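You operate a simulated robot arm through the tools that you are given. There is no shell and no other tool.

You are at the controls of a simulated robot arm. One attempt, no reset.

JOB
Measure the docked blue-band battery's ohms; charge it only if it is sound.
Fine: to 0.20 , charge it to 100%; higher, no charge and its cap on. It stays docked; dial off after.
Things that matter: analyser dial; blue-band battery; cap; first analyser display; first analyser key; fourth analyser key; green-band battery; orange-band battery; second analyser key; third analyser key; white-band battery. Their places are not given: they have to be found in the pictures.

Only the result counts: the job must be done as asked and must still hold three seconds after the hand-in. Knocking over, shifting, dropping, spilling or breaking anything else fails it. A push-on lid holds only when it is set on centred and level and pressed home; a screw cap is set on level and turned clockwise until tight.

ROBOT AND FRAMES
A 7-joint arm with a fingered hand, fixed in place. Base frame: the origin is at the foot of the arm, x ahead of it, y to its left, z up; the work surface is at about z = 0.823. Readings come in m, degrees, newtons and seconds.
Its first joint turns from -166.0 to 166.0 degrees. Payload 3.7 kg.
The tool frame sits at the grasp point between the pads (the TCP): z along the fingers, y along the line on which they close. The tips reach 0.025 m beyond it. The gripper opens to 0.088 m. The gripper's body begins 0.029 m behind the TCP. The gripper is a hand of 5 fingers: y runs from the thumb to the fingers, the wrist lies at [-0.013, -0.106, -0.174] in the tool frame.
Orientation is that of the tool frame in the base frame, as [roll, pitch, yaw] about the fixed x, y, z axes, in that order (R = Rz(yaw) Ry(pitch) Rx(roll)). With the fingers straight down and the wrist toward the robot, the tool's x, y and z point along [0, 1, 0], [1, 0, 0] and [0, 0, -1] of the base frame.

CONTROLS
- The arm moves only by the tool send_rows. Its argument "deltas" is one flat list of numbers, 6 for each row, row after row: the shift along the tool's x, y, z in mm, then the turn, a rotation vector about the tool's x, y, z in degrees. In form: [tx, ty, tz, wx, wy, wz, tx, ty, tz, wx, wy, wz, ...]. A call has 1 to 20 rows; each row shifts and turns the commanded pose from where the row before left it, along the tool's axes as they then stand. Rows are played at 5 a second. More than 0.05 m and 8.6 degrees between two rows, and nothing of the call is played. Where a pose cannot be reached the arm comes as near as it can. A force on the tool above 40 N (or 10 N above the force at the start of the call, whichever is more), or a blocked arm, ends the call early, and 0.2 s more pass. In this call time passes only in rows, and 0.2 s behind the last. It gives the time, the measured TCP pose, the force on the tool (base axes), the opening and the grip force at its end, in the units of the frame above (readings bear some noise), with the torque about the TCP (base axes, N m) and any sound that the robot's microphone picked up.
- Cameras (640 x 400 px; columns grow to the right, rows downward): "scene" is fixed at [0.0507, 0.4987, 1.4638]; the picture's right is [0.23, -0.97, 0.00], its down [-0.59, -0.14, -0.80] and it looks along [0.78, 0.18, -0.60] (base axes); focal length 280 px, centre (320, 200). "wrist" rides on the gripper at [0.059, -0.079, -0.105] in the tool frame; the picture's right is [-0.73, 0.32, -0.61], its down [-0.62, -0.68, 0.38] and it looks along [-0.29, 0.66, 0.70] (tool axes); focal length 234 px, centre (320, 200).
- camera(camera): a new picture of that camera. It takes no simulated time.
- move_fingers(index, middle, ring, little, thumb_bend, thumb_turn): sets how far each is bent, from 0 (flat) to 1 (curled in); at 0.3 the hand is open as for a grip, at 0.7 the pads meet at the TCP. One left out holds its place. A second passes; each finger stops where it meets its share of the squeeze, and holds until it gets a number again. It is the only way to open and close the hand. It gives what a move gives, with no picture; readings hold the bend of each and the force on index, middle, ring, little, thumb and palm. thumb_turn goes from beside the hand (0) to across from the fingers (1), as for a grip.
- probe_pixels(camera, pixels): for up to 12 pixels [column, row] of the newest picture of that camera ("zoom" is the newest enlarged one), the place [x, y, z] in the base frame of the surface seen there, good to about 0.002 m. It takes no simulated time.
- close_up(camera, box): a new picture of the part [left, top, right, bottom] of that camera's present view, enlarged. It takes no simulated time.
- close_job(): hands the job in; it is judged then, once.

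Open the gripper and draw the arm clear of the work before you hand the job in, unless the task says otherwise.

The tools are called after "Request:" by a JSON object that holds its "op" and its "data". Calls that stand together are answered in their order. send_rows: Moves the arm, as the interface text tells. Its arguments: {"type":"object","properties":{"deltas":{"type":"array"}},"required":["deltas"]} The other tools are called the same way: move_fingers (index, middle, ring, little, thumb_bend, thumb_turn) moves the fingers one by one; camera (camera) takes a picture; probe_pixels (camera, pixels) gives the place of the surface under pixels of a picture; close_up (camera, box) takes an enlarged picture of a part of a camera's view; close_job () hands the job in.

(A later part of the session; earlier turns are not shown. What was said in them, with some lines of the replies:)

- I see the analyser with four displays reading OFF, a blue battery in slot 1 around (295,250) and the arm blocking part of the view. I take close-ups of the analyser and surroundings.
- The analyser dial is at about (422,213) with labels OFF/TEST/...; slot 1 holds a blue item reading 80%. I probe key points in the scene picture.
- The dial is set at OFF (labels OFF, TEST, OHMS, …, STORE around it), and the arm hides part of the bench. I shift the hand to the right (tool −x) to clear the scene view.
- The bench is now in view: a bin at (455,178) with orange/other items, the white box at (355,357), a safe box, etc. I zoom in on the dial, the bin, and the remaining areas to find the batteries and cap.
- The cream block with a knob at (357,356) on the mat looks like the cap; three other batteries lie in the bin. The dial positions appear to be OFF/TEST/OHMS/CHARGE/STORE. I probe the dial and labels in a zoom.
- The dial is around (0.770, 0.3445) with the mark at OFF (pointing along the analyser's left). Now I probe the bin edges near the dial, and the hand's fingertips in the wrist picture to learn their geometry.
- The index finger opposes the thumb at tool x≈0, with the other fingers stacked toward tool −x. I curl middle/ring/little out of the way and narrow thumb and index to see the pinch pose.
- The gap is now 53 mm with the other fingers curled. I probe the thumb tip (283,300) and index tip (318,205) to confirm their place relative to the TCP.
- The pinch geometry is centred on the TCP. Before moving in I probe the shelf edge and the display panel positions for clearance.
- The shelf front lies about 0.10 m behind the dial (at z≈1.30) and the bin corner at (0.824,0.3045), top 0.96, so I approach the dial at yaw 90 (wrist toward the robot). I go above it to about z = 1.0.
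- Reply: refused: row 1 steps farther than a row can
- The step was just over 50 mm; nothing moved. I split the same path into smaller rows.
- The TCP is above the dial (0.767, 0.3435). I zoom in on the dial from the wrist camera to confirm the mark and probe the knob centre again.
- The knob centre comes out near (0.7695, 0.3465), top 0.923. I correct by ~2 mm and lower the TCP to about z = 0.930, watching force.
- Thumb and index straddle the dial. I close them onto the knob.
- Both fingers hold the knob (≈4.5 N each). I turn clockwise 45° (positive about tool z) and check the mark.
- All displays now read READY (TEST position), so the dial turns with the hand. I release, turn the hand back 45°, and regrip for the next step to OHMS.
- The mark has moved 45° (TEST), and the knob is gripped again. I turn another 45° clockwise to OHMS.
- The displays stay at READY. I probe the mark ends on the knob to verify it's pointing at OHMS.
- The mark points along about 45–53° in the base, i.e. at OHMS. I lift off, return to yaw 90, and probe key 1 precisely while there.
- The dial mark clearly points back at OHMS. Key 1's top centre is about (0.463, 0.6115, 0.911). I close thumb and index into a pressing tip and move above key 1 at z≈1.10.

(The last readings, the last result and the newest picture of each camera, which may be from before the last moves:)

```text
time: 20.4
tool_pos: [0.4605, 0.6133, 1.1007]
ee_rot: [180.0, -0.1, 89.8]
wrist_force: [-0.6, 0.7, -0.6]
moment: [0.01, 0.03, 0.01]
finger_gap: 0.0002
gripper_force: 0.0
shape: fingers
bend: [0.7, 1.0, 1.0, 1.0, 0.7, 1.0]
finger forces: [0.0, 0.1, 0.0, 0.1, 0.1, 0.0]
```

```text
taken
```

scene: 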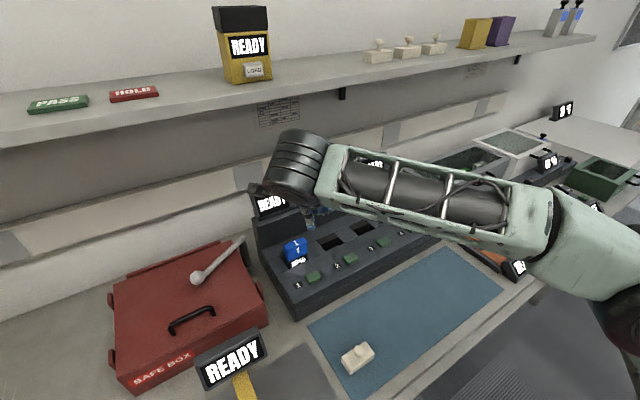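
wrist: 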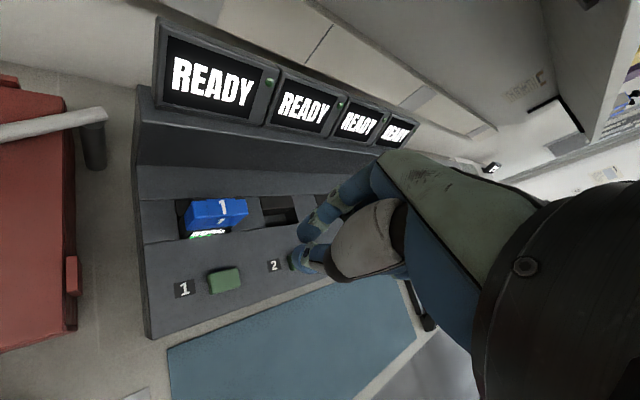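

The hand is over key 1 at z=1.10. I lower to TCP z≈0.950 (tips just above the key) and check alignment.

Request:
{"op": "send_rows", "data": {"deltas": [0, 0, 40, 0, 0, 0, 0, 0, 40, 0, 0, 0, 0, 0, 35, 0, 0, 0, 0, 0, 25, 0, 0, 0, 0, 0, 10, 0, 0, 0]}}

Request:
{"op": "camera", "data": {"camera": "wrist"}}

Request:
{"op": "close_up", "data": {"camera": "scene", "box": [250, 200, 370, 300]}}

```text
time: 21.6
tool_pos: [0.4628, 0.6124, 0.9502]
ee_rot: [-180.0, 0.0, 89.9]
wrist_force: [-0.6, -0.6, 0.1]
moment: [0.02, -0.01, 0.03]
finger_gap: 0.0
gripper_force: 0.1
shape: fingers
bend: [0.7, 1.0, 1.0, 1.0, 0.7, 1.0]
finger forces: [0.0, 0.0, 0.0, 0.0, 0.1, 0.0]
```

```text
taken
```

wrist: 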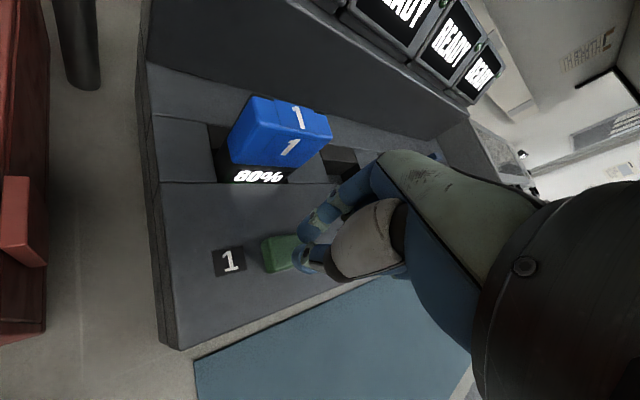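

```text
4.00 times, centred on (310, 250) of scene
```

zoom: 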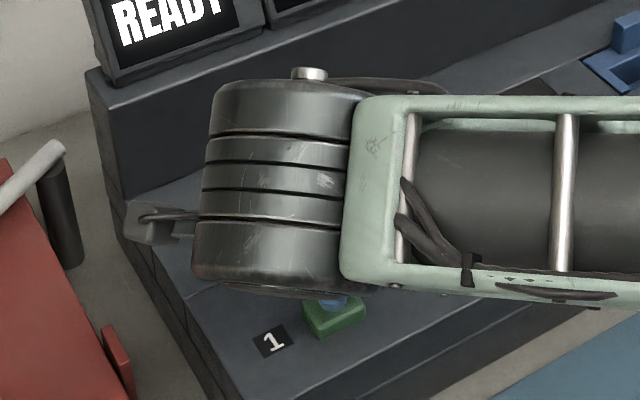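

The tip is right over key 1. I press down gently in small rows.

Request:
{"op": "send_rows", "data": {"deltas": [0, 0, 8, 0, 0, 0, 0, 0, 4, 0, 0, 0, 0, 0, 3, 0, 0, 0, 0, 0, 2, 0, 0, 0]}}

Request:
{"op": "close_up", "data": {"camera": "scene", "box": [240, 150, 400, 270]}}

```text
time: 22.6
tool_pos: [0.4632, 0.6122, 0.9336]
ee_rot: [-180.0, 0.1, 90.1]
wrist_force: [-0.6, 0.8, 2.5]
moment: [0.04, 0.07, -0.02]
finger_gap: 0.0
gripper_force: 1.5
shape: fingers
bend: [0.7, 1.0, 1.0, 1.0, 0.7, 1.0]
finger forces: [0.0, 0.0, 0.1, 0.0, 2.1, 0.1]
heard: click
```

```text
3.33 times, centred on (320, 210) of scene
```

zoom: 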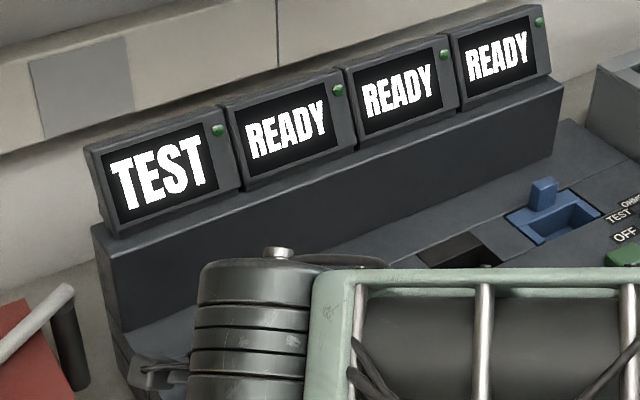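

A click was heard and display 1 now reads TEST. I lift off the key and wait a little, then read the display.

Request:
{"op": "send_rows", "data": {"deltas": [0, 0, -17, 0, 0, 0, 0, 0, -20, 0, 0, 0, 0, 0, -20, 0, 0, 0, 0, 0, 0, 0, 0, 0, 0, 0, 0, 0, 0, 0]}}

Request:
{"op": "close_up", "data": {"camera": "scene", "box": [240, 150, 400, 270]}}

Request:
{"op": "camera", "data": {"camera": "wrist"}}

```text
time: 23.8
tool_pos: [0.4614, 0.6121, 0.9918]
ee_rot: [-180.0, 0.0, 90.0]
wrist_force: [0.6, -0.1, -0.5]
moment: [0.0, -0.03, -0.01]
finger_gap: 0.0002
gripper_force: 0.0
shape: fingers
bend: [0.7, 1.0, 1.0, 1.0, 0.7, 1.0]
finger forces: [0.1, 0.0, 0.0, 0.0, 0.0, 0.0]
```

```text
3.33 times, centred on (320, 210) of scene
```

zoom: 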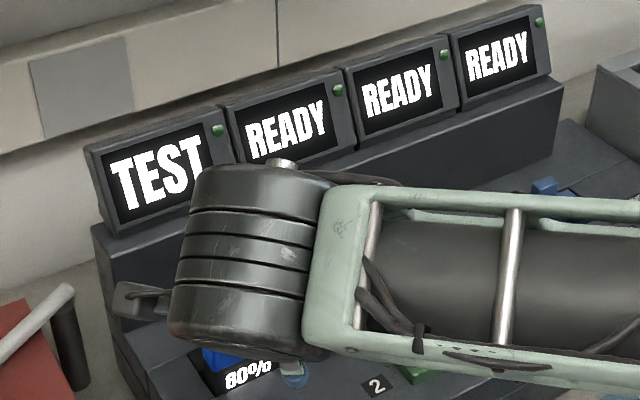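

```text
taken
```

wrist: 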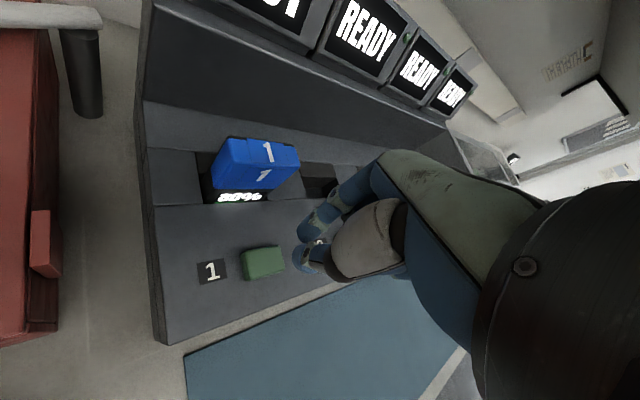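

Display 1 is still measuring (TEST). I raise the hand and wait with idle rows.

Request:
{"op": "send_rows", "data": {"deltas": [0, 0, -35, 0, 0, 0, 0, 0, -35, 0, 0, 0, 0, 0, -35, 0, 0, 0, 0, 0, 0, 0, 0, 0, 0, 0, 0, 0, 0, 0, 0, 0, 0, 0, 0, 0, 0, 0, 0, 0, 0, 0, 0, 0, 0, 0, 0, 0, 0, 0, 0, 0, 0, 0, 0, 0, 0, 0, 0, 0, 0, 0, 0, 0, 0, 0, 0, 0, 0, 0, 0, 0]}}

Request:
{"op": "close_up", "data": {"camera": "wrist", "box": [140, 10, 420, 180]}}

Request:
{"op": "close_up", "data": {"camera": "scene", "box": [240, 150, 400, 270]}}

```text
time: 26.4
tool_pos: [0.462, 0.6117, 1.0958]
ee_rot: [-180.0, 0.0, 90.0]
wrist_force: [-0.3, 0.2, 0.3]
moment: [0.02, -0.02, 0.05]
finger_gap: 0.0
gripper_force: 0.2
shape: fingers
bend: [0.7, 1.0, 1.0, 1.0, 0.7, 1.0]
finger forces: [0.0, 0.0, 0.0, 0.0, 0.0, 0.0]
```

```text
2.29 times, centred on (280, 95) of wrist
```

zoom: 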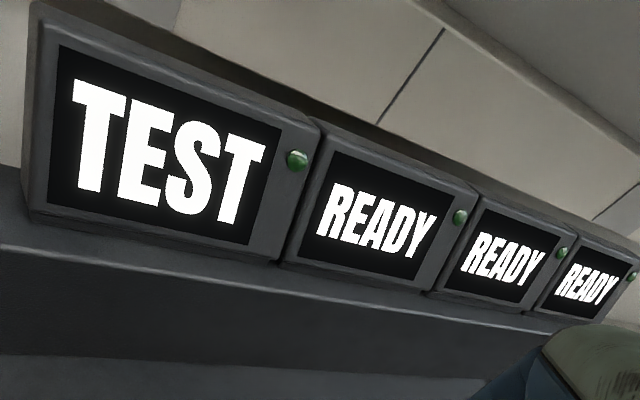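

```text
3.33 times, centred on (320, 210) of scene
```

zoom: 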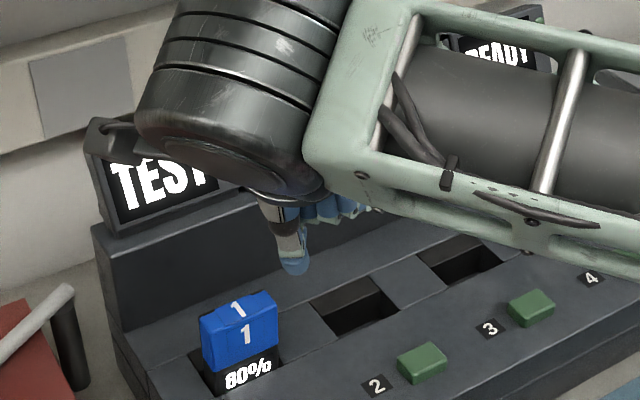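

Display 1 still reads TEST while the battery remains at 80%. I wait further with idle rows.

Request:
{"op": "send_rows", "data": {"deltas": [0, 0, 0, 0, 0, 0, 0, 0, 0, 0, 0, 0, 0, 0, 0, 0, 0, 0, 0, 0, 0, 0, 0, 0, 0, 0, 0, 0, 0, 0, 0, 0, 0, 0, 0, 0, 0, 0, 0, 0, 0, 0, 0, 0, 0, 0, 0, 0, 0, 0, 0, 0, 0, 0, 0, 0, 0, 0, 0, 0, 0, 0, 0, 0, 0, 0, 0, 0, 0, 0, 0, 0, 0, 0, 0, 0, 0, 0, 0, 0, 0, 0, 0, 0, 0, 0, 0, 0, 0, 0, 0, 0, 0, 0, 0, 0, 0, 0, 0, 0, 0, 0, 0, 0, 0, 0, 0, 0, 0, 0, 0, 0, 0, 0, 0, 0, 0, 0, 0, 0]}}

Request:
{"op": "camera", "data": {"camera": "wrist"}}

Request:
{"op": "close_up", "data": {"camera": "wrist", "box": [140, 10, 420, 180]}}

```text
time: 30.6
tool_pos: [0.462, 0.6111, 1.0959]
ee_rot: [180.0, 0.1, 90.1]
wrist_force: [-0.6, 1.0, 0.5]
moment: [0.0, -0.02, -0.01]
finger_gap: 0.0
gripper_force: 0.0
shape: fingers
bend: [0.7, 1.0, 1.0, 1.0, 0.7, 1.0]
finger forces: [0.0, 0.0, 0.0, 0.0, 0.0, 0.1]
```

```text
taken
```

wrist: 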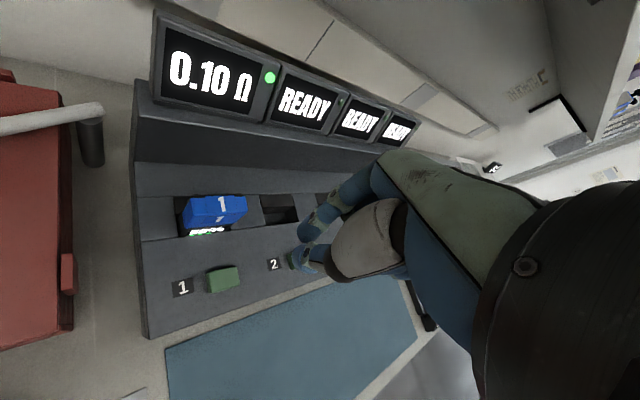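

```text
2.29 times, centred on (280, 95) of wrist
```

zoom: 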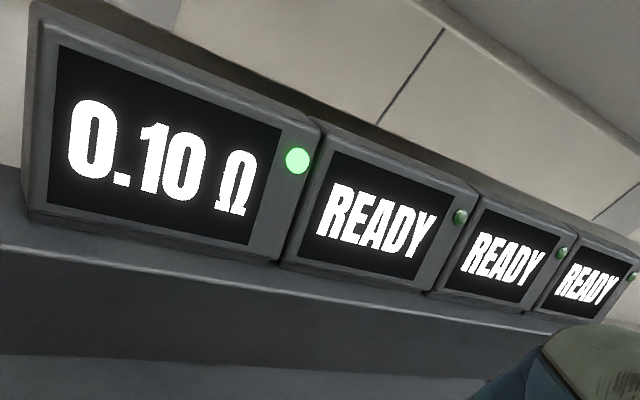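

It reads 0.10 Ω with the green lamp lit, which is within 0.20, so the battery is sound and must be charged. I return to above the dial and open thumb/index to 0.45.

Request:
{"op": "send_rows", "data": {"deltas": [-26.5, 30.7, 0, 0, 0, 0, -26.5, 30.7, 0, 0, 0, 0, -26.5, 30.7, 0, 0, 0, 0, -26.5, 30.7, 0, 0, 0, 0, -26.5, 30.7, 0, 0, 0, 0, -26.5, 30.7, 0, 0, 0, 0, -26.5, 30.7, 0, 0, 0, 0, -26.5, 30.7, 0, 0, 0, 0, -26.5, 30.7, 0, 0, 0, 0, -26.5, 30.7, 0, 0, 0, 0]}}

Request:
{"op": "move_fingers", "data": {"index": 0.45, "thumb_bend": 0.45}}

Request:
{"op": "close_up", "data": {"camera": "scene", "box": [240, 140, 480, 290]}}

```text
time: 32.8
tool_pos: [0.7699, 0.3452, 1.0965]
ee_rot: [180.0, 0.0, 90.1]
wrist_force: [-0.8, 0.7, 0.2]
moment: [-0.04, -0.03, -0.01]
finger_gap: 0.0
gripper_force: 0.1
shape: fingers
bend: [0.7, 1.0, 1.0, 1.0, 0.7, 1.0]
finger forces: [0.1, 0.1, 0.0, 0.0, 0.0, 0.1]
```

```text
time: 33.8
tool_pos: [0.7699, 0.3438, 1.0967]
ee_rot: [180.0, 0.0, 90.0]
wrist_force: [-0.6, -0.5, -1.4]
moment: [-0.02, -0.04, -0.02]
finger_gap: 0.0518
gripper_force: 0.1
shape: fingers
bend: [0.45, 1.0, 1.0, 1.0, 0.45, 0.99]
finger forces: [0.1, 0.0, 0.0, 0.0, 0.0, 0.1]
```

```text
2.67 times, centred on (360, 215) of scene
```

zoom: 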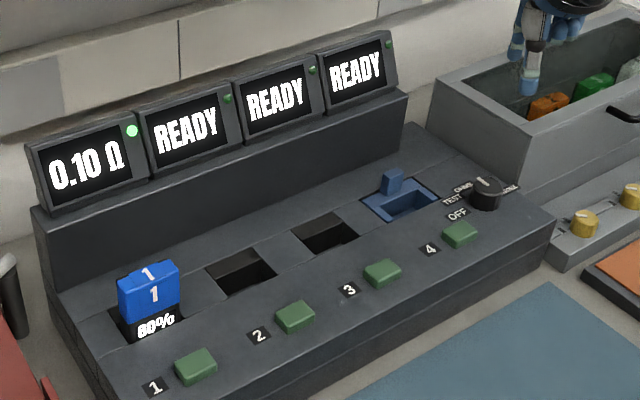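

Display 1 still holds 0.10 Ω and the dial is at OHMS. I descend to the dial, grip, and turn 45° clockwise to CHARGE.

Request:
{"op": "send_rows", "data": {"deltas": [0, 0, 40, 0, 0, 0, 0, 0, 40, 0, 0, 0, 0, 0, 40, 0, 0, 0, 0, 0, 20, 0, 0, 0, 0, 0, 15, 0, 0, 0, 0, 0, 10, 0, 0, 0]}}

Request:
{"op": "move_fingers", "data": {"index": 0.65, "thumb_bend": 0.65}}

Request:
{"op": "close_up", "data": {"camera": "wrist", "box": [200, 150, 420, 330]}}

```text
time: 35.2
tool_pos: [0.7689, 0.3468, 0.9311]
ee_rot: [179.9, 0.0, 90.0]
wrist_force: [-0.7, 0.0, -0.2]
moment: [0.02, 0.0, 0.02]
finger_gap: 0.0518
gripper_force: 0.0
shape: fingers
bend: [0.45, 1.0, 1.0, 1.0, 0.45, 0.99]
finger forces: [0.0, 0.1, 0.0, 0.0, 0.0, 0.0]
```

```text
time: 36.2
tool_pos: [0.7688, 0.3478, 0.9297]
ee_rot: [180.0, 0.0, 90.0]
wrist_force: [0.8, 0.9, -1.4]
moment: [0.02, -0.02, 0.02]
finger_gap: 0.0263
gripper_force: 4.9
shape: fingers
bend: [0.56, 1.0, 1.0, 1.0, 0.59, 1.0]
finger forces: [4.8, 0.0, 0.1, 0.0, 3.9, 0.0]
```

```text
2.22 times, centred on (310, 240) of wrist
```

zoom: 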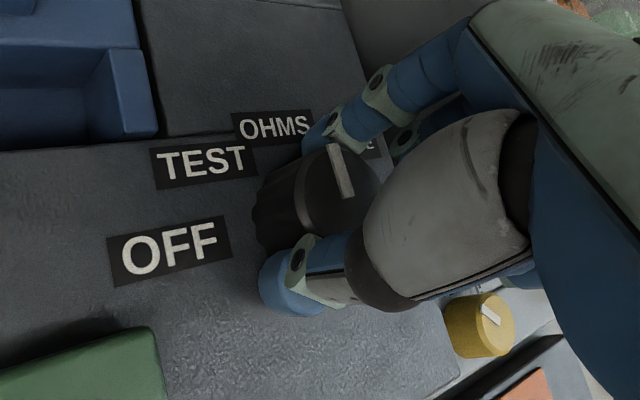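

The knob is gripped with the mark at OHMS. I turn 45° clockwise to CHARGE, then release.

Request:
{"op": "send_rows", "data": {"deltas": [0, 0, 0, 0, 0, 7.5, 0, 0, 0, 0, 0, 7.5, 0, 0, 0, 0, 0, 7.5, 0, 0, 0, 0, 0, 7.5, 0, 0, 0, 0, 0, 7.5, 0, 0, 0, 0, 0, 7.5]}}

Request:
{"op": "move_fingers", "data": {"index": 0.45, "thumb_bend": 0.45}}

Request:
{"op": "send_rows", "data": {"deltas": [0, 0, -20, 0, 0, 0, 0, 0, -40, 0, 0, 0, 0, 0, -40, 0, 0, 0, 0, 0, -40, 0, 0, -7.5, 0, 0, -25, 0, 0, -7.5, 0, 0, 0, 0, 0, -7.5, 0, 0, 0, 0, 0, -7.5, 0, 0, 0, 0, 0, -7.5, 0, 0, 0, 0, 0, -7.5]}}

Request:
{"op": "close_up", "data": {"camera": "scene", "box": [395, 195, 443, 225]}}

Request:
{"op": "close_up", "data": {"camera": "scene", "box": [240, 140, 480, 290]}}

Request:
{"op": "close_up", "data": {"camera": "wrist", "box": [170, 200, 330, 310]}}

```text
time: 37.6
tool_pos: [0.771, 0.3465, 0.9294]
ee_rot: [180.0, 0.1, 44.9]
wrist_force: [1.7, 2.4, 0.0]
moment: [0.04, -0.01, 0.0]
finger_gap: 0.0257
gripper_force: 4.9
shape: fingers
bend: [0.57, 1.0, 1.0, 1.0, 0.59, 1.0]
finger forces: [5.1, 0.0, 0.0, 0.0, 5.4, 0.0]
```

```text
time: 38.6
tool_pos: [0.7695, 0.347, 0.9298]
ee_rot: [-179.9, 0.0, 45.0]
wrist_force: [-1.0, 0.7, 0.6]
moment: [-0.02, -0.01, 0.0]
finger_gap: 0.0519
gripper_force: 0.0
shape: fingers
bend: [0.45, 1.0, 1.0, 1.0, 0.45, 0.99]
finger forces: [0.0, 0.0, 0.0, 0.0, 0.0, 0.0]
```

```text
time: 40.6
tool_pos: [0.7697, 0.3469, 1.0944]
ee_rot: [-180.0, 0.0, 90.1]
wrist_force: [-0.7, -0.1, 0.5]
moment: [-0.04, 0.0, 0.03]
finger_gap: 0.0521
gripper_force: 0.1
shape: fingers
bend: [0.45, 1.0, 1.0, 1.0, 0.45, 0.99]
finger forces: [0.1, 0.0, 0.0, 0.1, 0.1, 0.0]
```

```text
13.33 times, centred on (419, 210) of scene
```

zoom: 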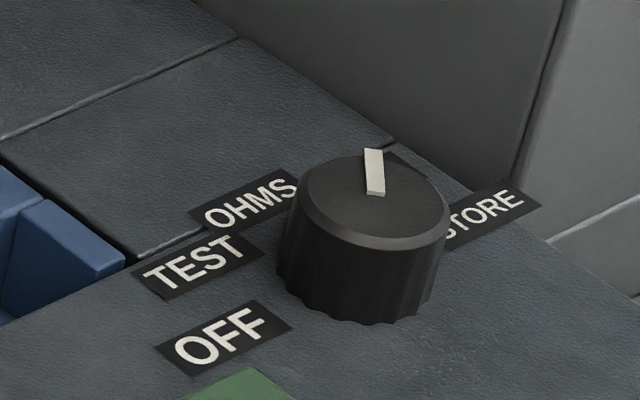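

```text
2.67 times, centred on (360, 215) of scene
```

zoom: 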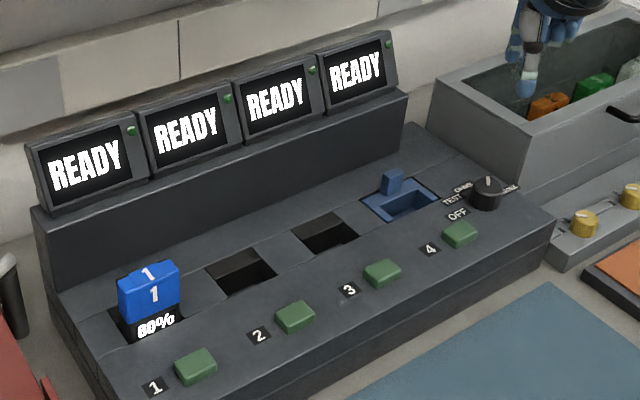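

```text
3.64 times, centred on (250, 255) of wrist
```

zoom: 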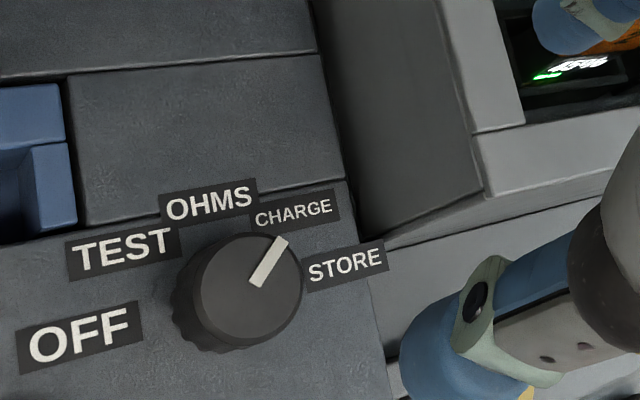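

The dial mark is now at CHARGE and the displays read READY. I close the fingers to the pressing tip and go back above key 1.

Request:
{"op": "move_fingers", "data": {"index": 0.7, "thumb_bend": 0.7}}

Request:
{"op": "send_rows", "data": {"deltas": [26.5, -30.7, 0, 0, 0, 0, 26.5, -30.7, 0, 0, 0, 0, 26.5, -30.7, 0, 0, 0, 0, 26.5, -30.7, 0, 0, 0, 0, 26.5, -30.7, 0, 0, 0, 0, 26.5, -30.7, 0, 0, 0, 0, 26.5, -30.7, 0, 0, 0, 0, 26.5, -30.7, 0, 0, 0, 0, 26.5, -30.7, 0, 0, 0, 0, 26.5, -30.7, 0, 0, 0, 0, 0, 0, 40, 0, 0, 0, 0, 0, 40, 0, 0, 0, 0, 0, 35, 0, 0, 0, 0, 0, 20, 0, 0, 0, 0, 0, 10, 0, 0, 0]}}

Request:
{"op": "camera", "data": {"camera": "wrist"}}

Request:
{"op": "close_up", "data": {"camera": "scene", "box": [240, 150, 400, 300]}}

```text
time: 41.6
tool_pos: [0.7684, 0.3463, 1.0951]
ee_rot: [-180.0, 0.0, 90.0]
wrist_force: [0.5, -0.3, -0.7]
moment: [-0.02, -0.01, -0.01]
finger_gap: 0.0
gripper_force: 0.0
shape: fingers
bend: [0.7, 1.0, 1.0, 1.0, 0.7, 1.0]
finger forces: [0.1, 0.0, 0.0, 0.1, 0.0, 0.0]
```

```text
time: 44.8
tool_pos: [0.4615, 0.6108, 0.9502]
ee_rot: [179.9, 0.0, 90.0]
wrist_force: [0.7, -1.0, 0.0]
moment: [-0.03, -0.02, 0.0]
finger_gap: 0.0
gripper_force: 0.0
shape: fingers
bend: [0.7, 1.0, 1.0, 1.0, 0.7, 1.0]
finger forces: [0.0, 0.0, 0.0, 0.0, 0.0, 0.0]
```

```text
taken
```

wrist: 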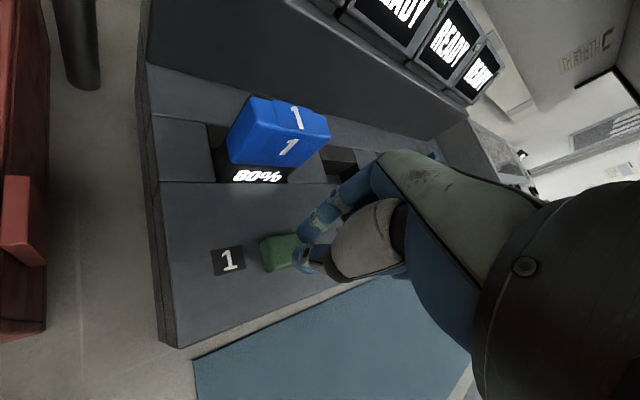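

```text
2.67 times, centred on (320, 225) of scene
```

zoom: 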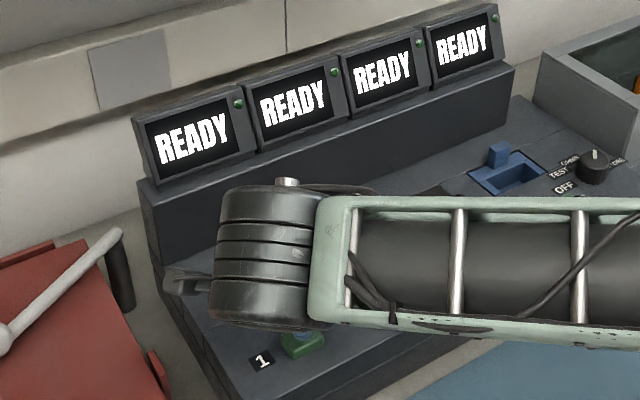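

Same pose as before over key 1, with READY shown. I press key 1, then lift off.

Request:
{"op": "send_rows", "data": {"deltas": [0, 0, 8, 0, 0, 0, 0, 0, 4, 0, 0, 0, 0, 0, 3, 0, 0, 0, 0, 0, 2, 0, 0, 0]}}

Request:
{"op": "close_up", "data": {"camera": "scene", "box": [240, 150, 400, 270]}}

Request:
{"op": "send_rows", "data": {"deltas": [0, 0, -17, 0, 0, 0, 0, 0, -35, 0, 0, 0, 0, 0, -35, 0, 0, 0, 0, 0, -40, 0, 0, 0, 0, 0, -35, 0, 0, 0]}}

Request:
{"op": "camera", "data": {"camera": "wrist"}}

```text
time: 45.8
tool_pos: [0.462, 0.6122, 0.9353]
ee_rot: [180.0, 0.0, 89.9]
wrist_force: [0.3, -0.3, 2.4]
moment: [-0.01, 0.02, 0.01]
finger_gap: 0.0
gripper_force: 0.9
shape: fingers
bend: [0.7, 1.0, 1.0, 1.0, 0.7, 1.0]
finger forces: [0.2, 0.0, 0.0, 0.0, 1.8, 0.0]
heard: click
```

```text
3.33 times, centred on (320, 210) of scene
```

zoom: 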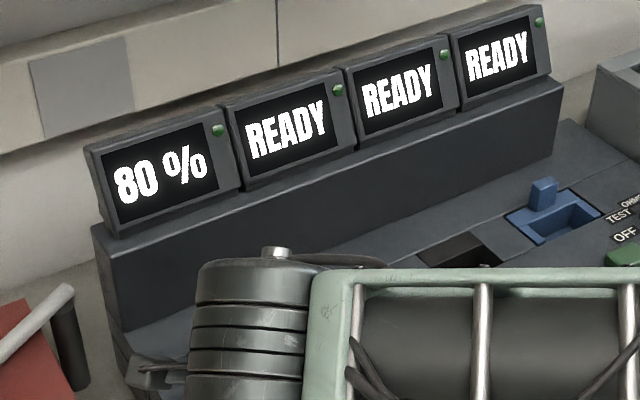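

```text
time: 47.0
tool_pos: [0.4625, 0.612, 1.0966]
ee_rot: [180.0, -0.1, 90.0]
wrist_force: [0.1, -0.4, 0.0]
moment: [-0.01, 0.01, 0.0]
finger_gap: 0.0
gripper_force: 0.1
shape: fingers
bend: [0.7, 1.0, 1.0, 1.0, 0.7, 1.0]
finger forces: [0.0, 0.0, 0.1, 0.0, 0.0, 0.0]
```

```text
taken
```

wrist: 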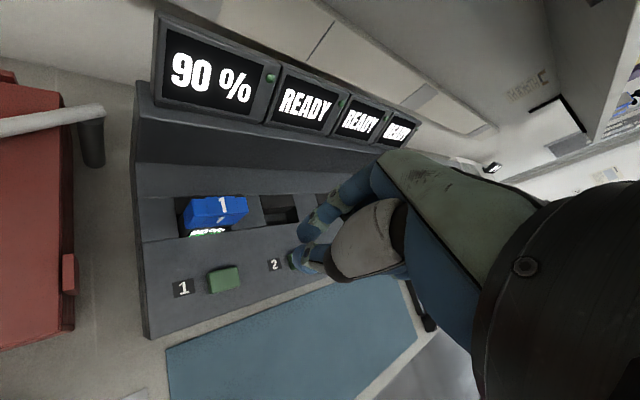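

Display 1 already shows 90% and rising. I wait about a second and check again.

Request:
{"op": "send_rows", "data": {"deltas": [0, 0, 0, 0, 0, 0, 0, 0, 0, 0, 0, 0, 0, 0, 0, 0, 0, 0, 0, 0, 0, 0, 0, 0]}}

Request:
{"op": "camera", "data": {"camera": "wrist"}}

Request:
{"op": "close_up", "data": {"camera": "wrist", "box": [140, 10, 340, 250]}}

```text
time: 48.0
tool_pos: [0.4608, 0.6118, 1.0957]
ee_rot: [-179.9, 0.0, 90.0]
wrist_force: [-0.4, 0.0, -0.2]
moment: [0.01, -0.01, 0.0]
finger_gap: 0.0001
gripper_force: 0.0
shape: fingers
bend: [0.7, 1.0, 1.0, 1.0, 0.7, 1.0]
finger forces: [0.1, 0.0, 0.1, 0.0, 0.0, 0.0]
```

```text
taken
```

wrist: 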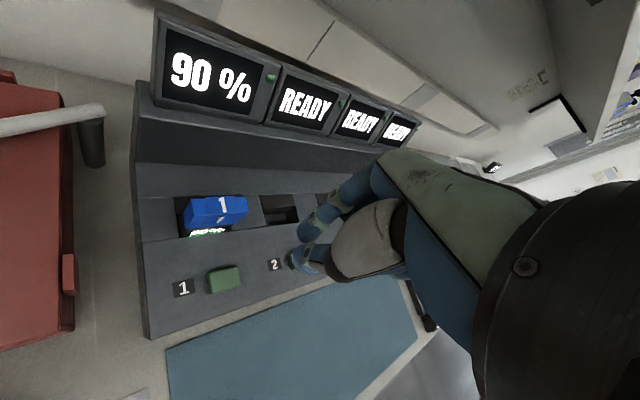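

```text
1.67 times, centred on (240, 130) of wrist
```

zoom: 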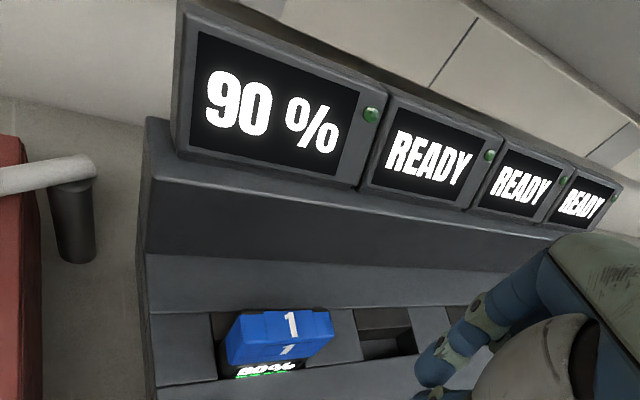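

Still 90% on both display and battery. I wait a bit over a second more.

Request:
{"op": "send_rows", "data": {"deltas": [0, 0, 0, 0, 0, 0, 0, 0, 0, 0, 0, 0, 0, 0, 0, 0, 0, 0, 0, 0, 0, 0, 0, 0, 0, 0, 0, 0, 0, 0, 0, 0, 0, 0, 0, 0]}}

Request:
{"op": "close_up", "data": {"camera": "wrist", "box": [140, 10, 340, 250]}}

```text
time: 49.4
tool_pos: [0.4627, 0.612, 1.0959]
ee_rot: [180.0, 0.0, 90.0]
wrist_force: [0.3, 0.1, 1.2]
moment: [-0.04, 0.0, 0.0]
finger_gap: 0.0
gripper_force: 0.1
shape: fingers
bend: [0.7, 1.0, 1.0, 1.0, 0.7, 1.0]
finger forces: [0.0, 0.0, 0.0, 0.1, 0.1, 0.0]
```

```text
1.67 times, centred on (240, 130) of wrist
```

zoom: 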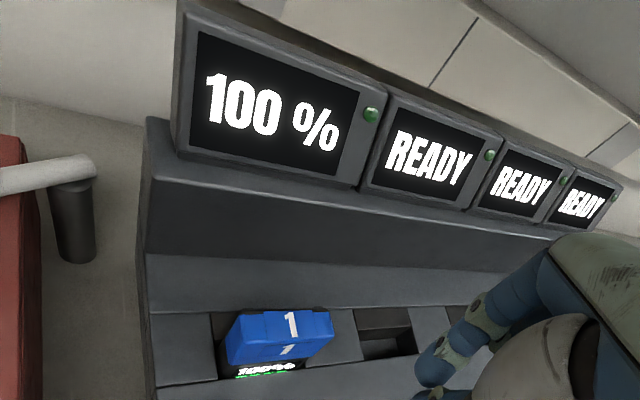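

It reads 100% but the done lamp isn't lit yet. I wait another 1.2 s to see whether the lamp comes on.

Request:
{"op": "send_rows", "data": {"deltas": [0, 0, 0, 0, 0, 0, 0, 0, 0, 0, 0, 0, 0, 0, 0, 0, 0, 0, 0, 0, 0, 0, 0, 0, 0, 0, 0, 0, 0, 0]}}

Request:
{"op": "close_up", "data": {"camera": "wrist", "box": [140, 10, 340, 250]}}

```text
time: 50.6
tool_pos: [0.4623, 0.6117, 1.0955]
ee_rot: [180.0, 0.0, 90.0]
wrist_force: [0.5, -0.4, -0.9]
moment: [-0.02, 0.02, 0.02]
finger_gap: 0.0
gripper_force: 0.0
shape: fingers
bend: [0.7, 1.0, 1.0, 1.0, 0.7, 1.0]
finger forces: [0.0, 0.0, 0.0, 0.0, 0.0, 0.0]
```

```text
1.67 times, centred on (240, 130) of wrist
```

zoom: 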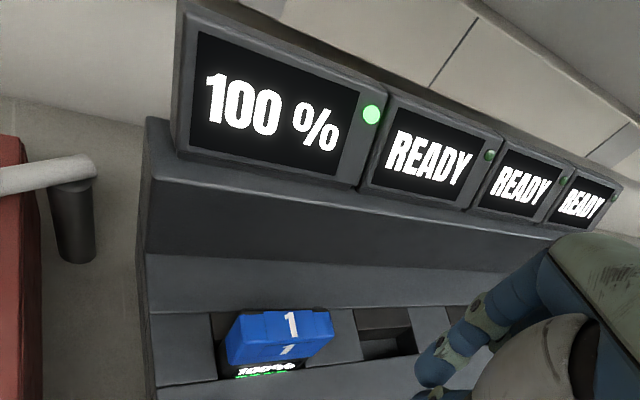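

The green lamp is lit with 100% on display and battery: charging is done. I return above the dial, turn the hand to yaw 45, and open the fingers for gripping.

Request:
{"op": "send_rows", "data": {"deltas": [-26.5, 30.7, 0, 0, 0, 0, -26.5, 30.7, 0, 0, 0, 0, -26.5, 30.7, 0, 0, 0, 0, -26.5, 30.7, 0, 0, 0, 0, -26.5, 30.7, 0, 0, 0, 0, -26.5, 30.7, 0, 0, 0, 0, -26.5, 30.7, 0, 0, 0, 0, -26.5, 30.7, 0, 0, 0, 0, -26.5, 30.7, 0, 0, 0, 0, -26.5, 30.7, 0, 0, 0, 0, 0, 0, 0, 0, 0, 7.5, 0, 0, 0, 0, 0, 7.5, 0, 0, 0, 0, 0, 7.5, 0, 0, 0, 0, 0, 7.5, 0, 0, 0, 0, 0, 7.5, 0, 0, 0, 0, 0, 7.5]}}

Request:
{"op": "move_fingers", "data": {"index": 0.45, "thumb_bend": 0.45}}

Request:
{"op": "close_up", "data": {"camera": "scene", "box": [240, 120, 500, 290]}}

```text
time: 54.0
tool_pos: [0.7707, 0.3459, 1.096]
ee_rot: [180.0, 0.0, 44.9]
wrist_force: [1.2, 0.8, -0.1]
moment: [-0.02, 0.02, -0.03]
finger_gap: 0.0
gripper_force: 0.0
shape: fingers
bend: [0.7, 1.0, 1.0, 1.0, 0.7, 1.0]
finger forces: [0.0, 0.0, 0.0, 0.0, 0.0, 0.1]
```

```text
time: 55.0
tool_pos: [0.7699, 0.3468, 1.0959]
ee_rot: [-180.0, 0.0, 45.0]
wrist_force: [-0.1, -0.3, -1.2]
moment: [-0.03, 0.0, 0.0]
finger_gap: 0.052
gripper_force: 0.1
shape: fingers
bend: [0.45, 1.0, 1.0, 1.0, 0.45, 0.99]
finger forces: [0.1, 0.0, 0.0, 0.1, 0.0, 0.0]
```

```text
2.35 times, centred on (370, 205) of scene
```

zoom: 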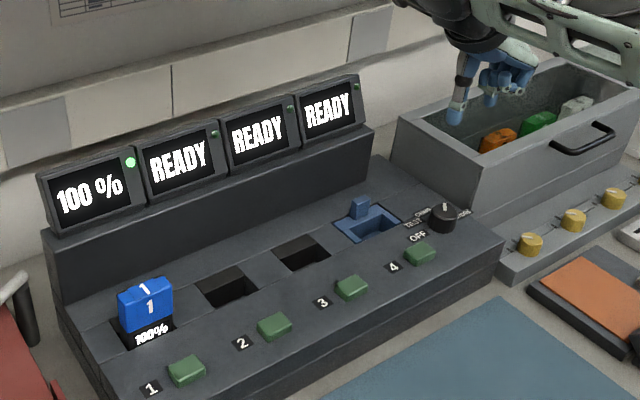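

Battery and display both read 100%, dial at CHARGE. I descend on the dial, grip, and turn 45° counter-clockwise.

Request:
{"op": "send_rows", "data": {"deltas": [0, 0, 40, 0, 0, 0, 0, 0, 40, 0, 0, 0, 0, 0, 40, 0, 0, 0, 0, 0, 20, 0, 0, 0, 0, 0, 15, 0, 0, 0, 0, 0, 10, 0, 0, 0]}}

Request:
{"op": "move_fingers", "data": {"index": 0.65, "thumb_bend": 0.65}}

Request:
{"op": "send_rows", "data": {"deltas": [0, 0, 0, 0, 0, -7.5, 0, 0, 0, 0, 0, -7.5, 0, 0, 0, 0, 0, -7.5, 0, 0, 0, 0, 0, -7.5, 0, 0, 0, 0, 0, -7.5, 0, 0, 0, 0, 0, -7.5]}}

Request:
{"op": "close_up", "data": {"camera": "wrist", "box": [200, 150, 420, 330]}}

Request:
{"op": "close_up", "data": {"camera": "scene", "box": [240, 120, 500, 290]}}

```text
time: 56.4
tool_pos: [0.7694, 0.3483, 0.9296]
ee_rot: [180.0, -0.1, 45.0]
wrist_force: [-0.1, -0.3, -0.1]
moment: [0.02, -0.01, 0.01]
finger_gap: 0.0519
gripper_force: 0.1
shape: fingers
bend: [0.45, 1.0, 1.0, 1.0, 0.45, 0.99]
finger forces: [0.0, 0.1, 0.0, 0.0, 0.0, 0.0]
```

```text
time: 57.4
tool_pos: [0.7697, 0.3487, 0.9312]
ee_rot: [180.0, 0.0, 44.9]
wrist_force: [0.8, -0.7, -1.6]
moment: [-0.03, -0.05, -0.01]
finger_gap: 0.0267
gripper_force: 4.4
shape: fingers
bend: [0.56, 1.0, 1.0, 1.0, 0.59, 1.0]
finger forces: [5.1, 0.0, 0.0, 0.0, 3.9, 0.1]
```

```text
time: 58.8
tool_pos: [0.7702, 0.3477, 0.9293]
ee_rot: [179.9, 0.0, 90.1]
wrist_force: [0.2, 0.7, -2.4]
moment: [0.0, -0.05, -0.01]
finger_gap: 0.0265
gripper_force: 5.4
shape: fingers
bend: [0.56, 1.0, 1.0, 1.0, 0.59, 1.0]
finger forces: [5.1, 0.0, 0.0, 0.0, 4.4, 0.1]
```

```text
2.22 times, centred on (310, 240) of wrist
```

zoom: 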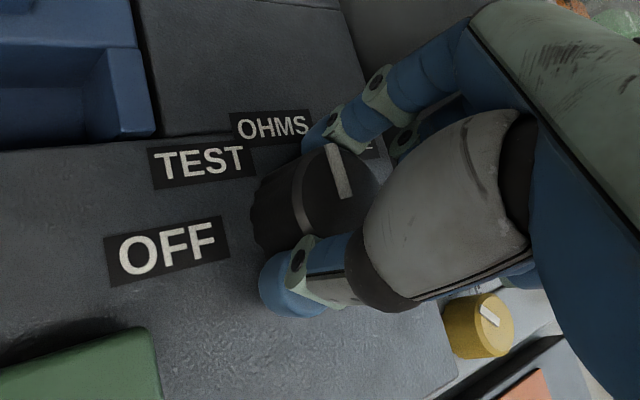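

```text
2.35 times, centred on (370, 205) of scene
```

zoom: 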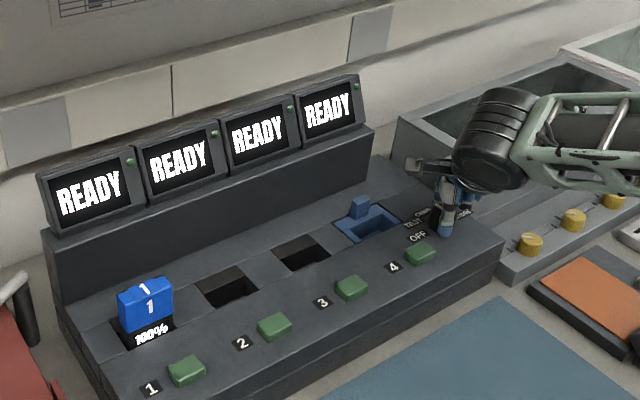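

The dial is back at OHMS (displays READY, battery 100%). I release, swing the hand to yaw 45, regrip, and turn another 45° counter-clockwise.

Request:
{"op": "move_fingers", "data": {"index": 0.45, "thumb_bend": 0.45}}

Request:
{"op": "send_rows", "data": {"deltas": [0, 0, 0, 0, 0, 7.5, 0, 0, 0, 0, 0, 7.5, 0, 0, 0, 0, 0, 7.5, 0, 0, 0, 0, 0, 7.5, 0, 0, 0, 0, 0, 7.5, 0, 0, 0, 0, 0, 7.5]}}

Request:
{"op": "move_fingers", "data": {"index": 0.65, "thumb_bend": 0.65}}

Request:
{"op": "send_rows", "data": {"deltas": [0, 0, 0, 0, 0, -7.5, 0, 0, 0, 0, 0, -7.5, 0, 0, 0, 0, 0, -7.5, 0, 0, 0, 0, 0, -7.5, 0, 0, 0, 0, 0, -7.5, 0, 0, 0, 0, 0, -7.5]}}

Request:
{"op": "close_up", "data": {"camera": "wrist", "box": [200, 150, 420, 330]}}

```text
time: 59.8
tool_pos: [0.7694, 0.3463, 0.9304]
ee_rot: [180.0, 0.0, 90.1]
wrist_force: [-0.7, -0.8, -1.1]
moment: [-0.01, 0.0, -0.01]
finger_gap: 0.0518
gripper_force: 0.1
shape: fingers
bend: [0.45, 1.0, 1.0, 1.0, 0.45, 0.99]
finger forces: [0.0, 0.1, 0.0, 0.0, 0.1, 0.1]
```

```text
time: 61.2
tool_pos: [0.7696, 0.3471, 0.9313]
ee_rot: [-180.0, 0.0, 44.9]
wrist_force: [-0.2, -0.7, 0.6]
moment: [0.02, -0.03, -0.03]
finger_gap: 0.0521
gripper_force: 0.0
shape: fingers
bend: [0.45, 1.0, 1.0, 1.0, 0.45, 0.99]
finger forces: [0.0, 0.1, 0.0, 0.0, 0.0, 0.1]
```

```text
time: 62.2
tool_pos: [0.7693, 0.3473, 0.9305]
ee_rot: [180.0, 0.0, 45.0]
wrist_force: [0.3, -0.4, -0.1]
moment: [-0.01, 0.01, -0.05]
finger_gap: 0.0268
gripper_force: 4.3
shape: fingers
bend: [0.56, 1.0, 1.0, 1.0, 0.58, 1.0]
finger forces: [4.9, 0.0, 0.0, 0.0, 4.4, 0.1]
```

```text
time: 63.6
tool_pos: [0.7698, 0.3467, 0.9294]
ee_rot: [-180.0, 0.0, 90.1]
wrist_force: [0.7, -0.7, -0.1]
moment: [-0.01, -0.01, -0.03]
finger_gap: 0.0267
gripper_force: 4.8
shape: fingers
bend: [0.56, 1.0, 1.0, 1.0, 0.58, 1.0]
finger forces: [5.1, 0.0, 0.0, 0.0, 4.7, 0.1]
```

```text
2.22 times, centred on (310, 240) of wrist
```

zoom: 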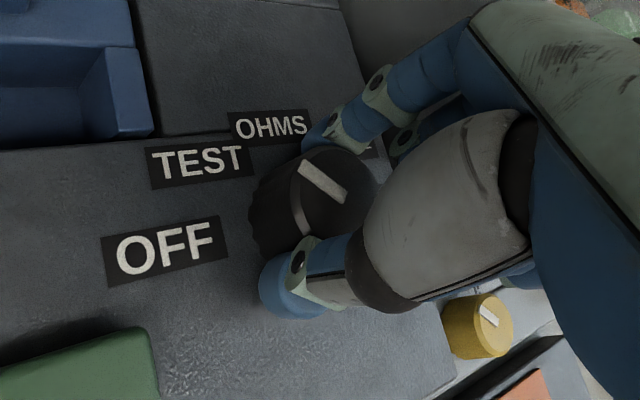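

The mark is at TEST now. One more release, swing, regrip and 45° turn brings it to OFF.

Request:
{"op": "move_fingers", "data": {"index": 0.45, "thumb_bend": 0.45}}

Request:
{"op": "send_rows", "data": {"deltas": [0, 0, 0, 0, 0, 7.5, 0, 0, 0, 0, 0, 7.5, 0, 0, 0, 0, 0, 7.5, 0, 0, 0, 0, 0, 7.5, 0, 0, 0, 0, 0, 7.5, 0, 0, 0, 0, 0, 7.5]}}

Request:
{"op": "move_fingers", "data": {"index": 0.65, "thumb_bend": 0.65}}

Request:
{"op": "send_rows", "data": {"deltas": [0, 0, 0, 0, 0, -7.5, 0, 0, 0, 0, 0, -7.5, 0, 0, 0, 0, 0, -7.5, 0, 0, 0, 0, 0, -7.5, 0, 0, 0, 0, 0, -7.5, 0, 0, 0, 0, 0, -7.5]}}

Request:
{"op": "close_up", "data": {"camera": "wrist", "box": [200, 150, 420, 330]}}

Request:
{"op": "close_up", "data": {"camera": "scene", "box": [240, 120, 500, 290]}}

```text
time: 64.6
tool_pos: [0.7693, 0.347, 0.9297]
ee_rot: [179.9, -0.1, 89.9]
wrist_force: [-0.7, 1.0, -0.1]
moment: [-0.02, -0.03, 0.02]
finger_gap: 0.0522
gripper_force: 0.1
shape: fingers
bend: [0.45, 1.0, 1.0, 1.0, 0.45, 0.99]
finger forces: [0.0, 0.0, 0.0, 0.1, 0.0, 0.0]
```

```text
time: 66.0
tool_pos: [0.7702, 0.3472, 0.9318]
ee_rot: [-180.0, -0.1, 45.0]
wrist_force: [0.2, 0.5, 0.3]
moment: [0.0, -0.01, 0.0]
finger_gap: 0.0517
gripper_force: 0.0
shape: fingers
bend: [0.45, 1.0, 1.0, 1.0, 0.45, 0.99]
finger forces: [0.0, 0.0, 0.1, 0.0, 0.1, 0.1]
```

```text
time: 67.0
tool_pos: [0.77, 0.347, 0.9316]
ee_rot: [-180.0, -0.1, 45.0]
wrist_force: [1.9, 0.0, -0.2]
moment: [-0.02, -0.04, 0.05]
finger_gap: 0.0266
gripper_force: 4.5
shape: fingers
bend: [0.56, 1.0, 1.0, 1.0, 0.59, 1.0]
finger forces: [5.3, 0.0, 0.0, 0.0, 4.1, 0.0]
```

```text
time: 68.4
tool_pos: [0.7693, 0.3465, 0.9312]
ee_rot: [180.0, 0.1, 90.1]
wrist_force: [0.8, -0.8, 2.1]
moment: [-0.01, -0.01, -0.05]
finger_gap: 0.0264
gripper_force: 4.0
shape: fingers
bend: [0.57, 1.0, 1.0, 1.0, 0.59, 1.0]
finger forces: [4.9, 0.1, 0.0, 0.1, 5.1, 0.0]
```

```text
2.22 times, centred on (310, 240) of wrist
```

zoom: 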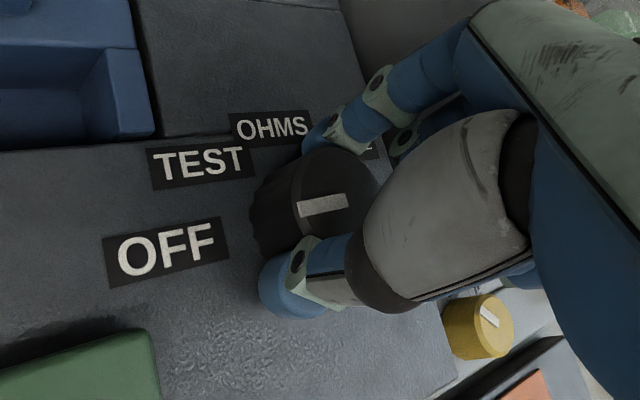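

```text
2.35 times, centred on (370, 205) of scene
```

zoom: 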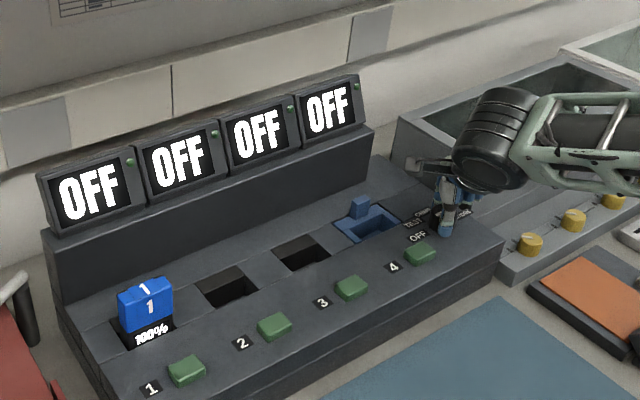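

All displays read OFF, the dial mark is at OFF, and the battery shows 100%. I release the knob, lift, and withdraw back toward the start.

Request:
{"op": "move_fingers", "data": {"index": 0.42, "thumb_bend": 0.42}}

Request:
{"op": "send_rows", "data": {"deltas": [0, 0, -20, 0, 0, 0, 0, 0, -40, 0, 0, 0, 0, 0, -40, 0, 0, 0, 0, 0, -40, 0, 0, 0, 0, 0, -40, 0, 0, 0, 0, 0, -40, 0, 0, 0, 0, -40, 0, 0, 0, 0, 0, -40, 0, 0, 0, 0, 0, -40, 0, 0, 0, 0, 0, -40, 0, 0, 0, 0, 0, -40, 0, 0, 0, 0, 0, -40, 0, 0, 0, 0, 0, -40, 0, 0, 0, 0, -30, -40, 0, 0, 0, 0, -40, 0, 0, 0, 0, 0, -40, 0, 0, 0, 0, 0, -40, 0, 0, 0, 0, 0]}}

Request:
{"op": "move_fingers", "data": {"index": 0.3, "middle": 0.3, "ring": 0.3, "little": 0.3, "thumb_bend": 0.3}}

Request:
{"op": "camera", "data": {"camera": "scene"}}

Request:
{"op": "close_up", "data": {"camera": "scene", "box": [240, 140, 480, 290]}}

Request:
{"op": "close_up", "data": {"camera": "scene", "box": [395, 195, 443, 225]}}

```text
time: 69.4
tool_pos: [0.7699, 0.346, 0.931]
ee_rot: [-179.9, 0.0, 90.0]
wrist_force: [-0.4, 0.2, -0.4]
moment: [0.0, 0.03, 0.01]
finger_gap: 0.0588
gripper_force: 0.0
shape: fingers
bend: [0.42, 1.0, 1.0, 1.0, 0.42, 0.99]
finger forces: [0.1, 0.0, 0.0, 0.0, 0.1, 0.0]
```

```text
time: 73.0
tool_pos: [0.4512, 0.1982, 1.1498]
ee_rot: [180.0, 0.0, 89.9]
wrist_force: [0.2, 1.1, -0.4]
moment: [-0.03, 0.02, 0.0]
finger_gap: 0.0586
gripper_force: 0.0
shape: fingers
bend: [0.42, 1.0, 1.0, 1.0, 0.42, 0.99]
finger forces: [0.0, 0.1, 0.1, 0.0, 0.1, 0.0]
```

```text
time: 74.0
tool_pos: [0.451, 0.1982, 1.1506]
ee_rot: [179.9, 0.0, 90.0]
wrist_force: [0.5, -0.2, -0.3]
moment: [-0.03, -0.01, 0.01]
finger_gap: 0.0843
gripper_force: 0.1
shape: fingers
bend: [0.3, 0.3, 0.3, 0.3, 0.3, 0.98]
finger forces: [0.0, 0.1, 0.1, 0.0, 0.0, 0.0]
```

```text
taken
```

scene: 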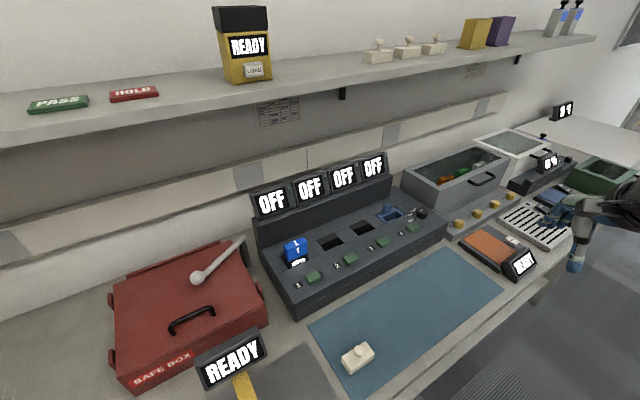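

```text
2.67 times, centred on (360, 215) of scene
```

zoom: 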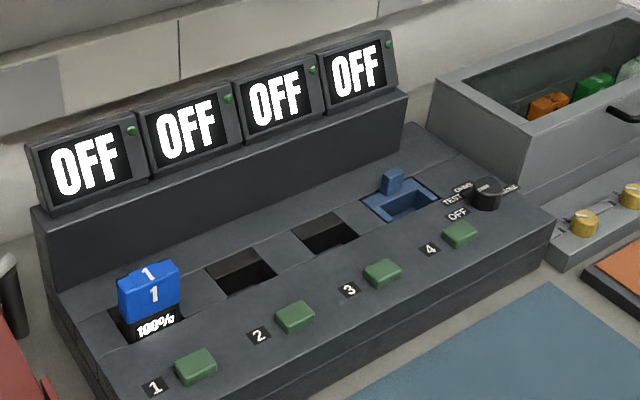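

```text
13.33 times, centred on (419, 210) of scene
```

zoom: 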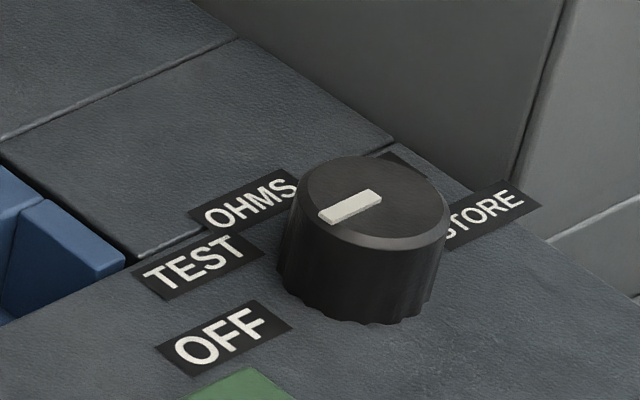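

The battery is still docked at 100%, the dial is at OFF with all displays OFF, and nothing else has moved. The hand is open and clear, so I hand the job in.

Request:
{"op": "close_job", "data": {}}

```text
The job is handed in.
```

The blue-band battery measured 0.10 Ω, within the 0.20 limit, so I treated it as sound and charged it to 100%.

- **Charge:** display 1 and the battery both read 100%, and the green lamp came on before I stopped.
- **End state:** the battery is still docked and the dial is back at OFF, with all four displays reading OFF. The hand was open and clear of the work at hand-in.
- **Cap:** I left it on the mat, since it only goes on if the battery fails.

The last pictures showed nothing else moved. The job is handed in, but no verdict has come back.
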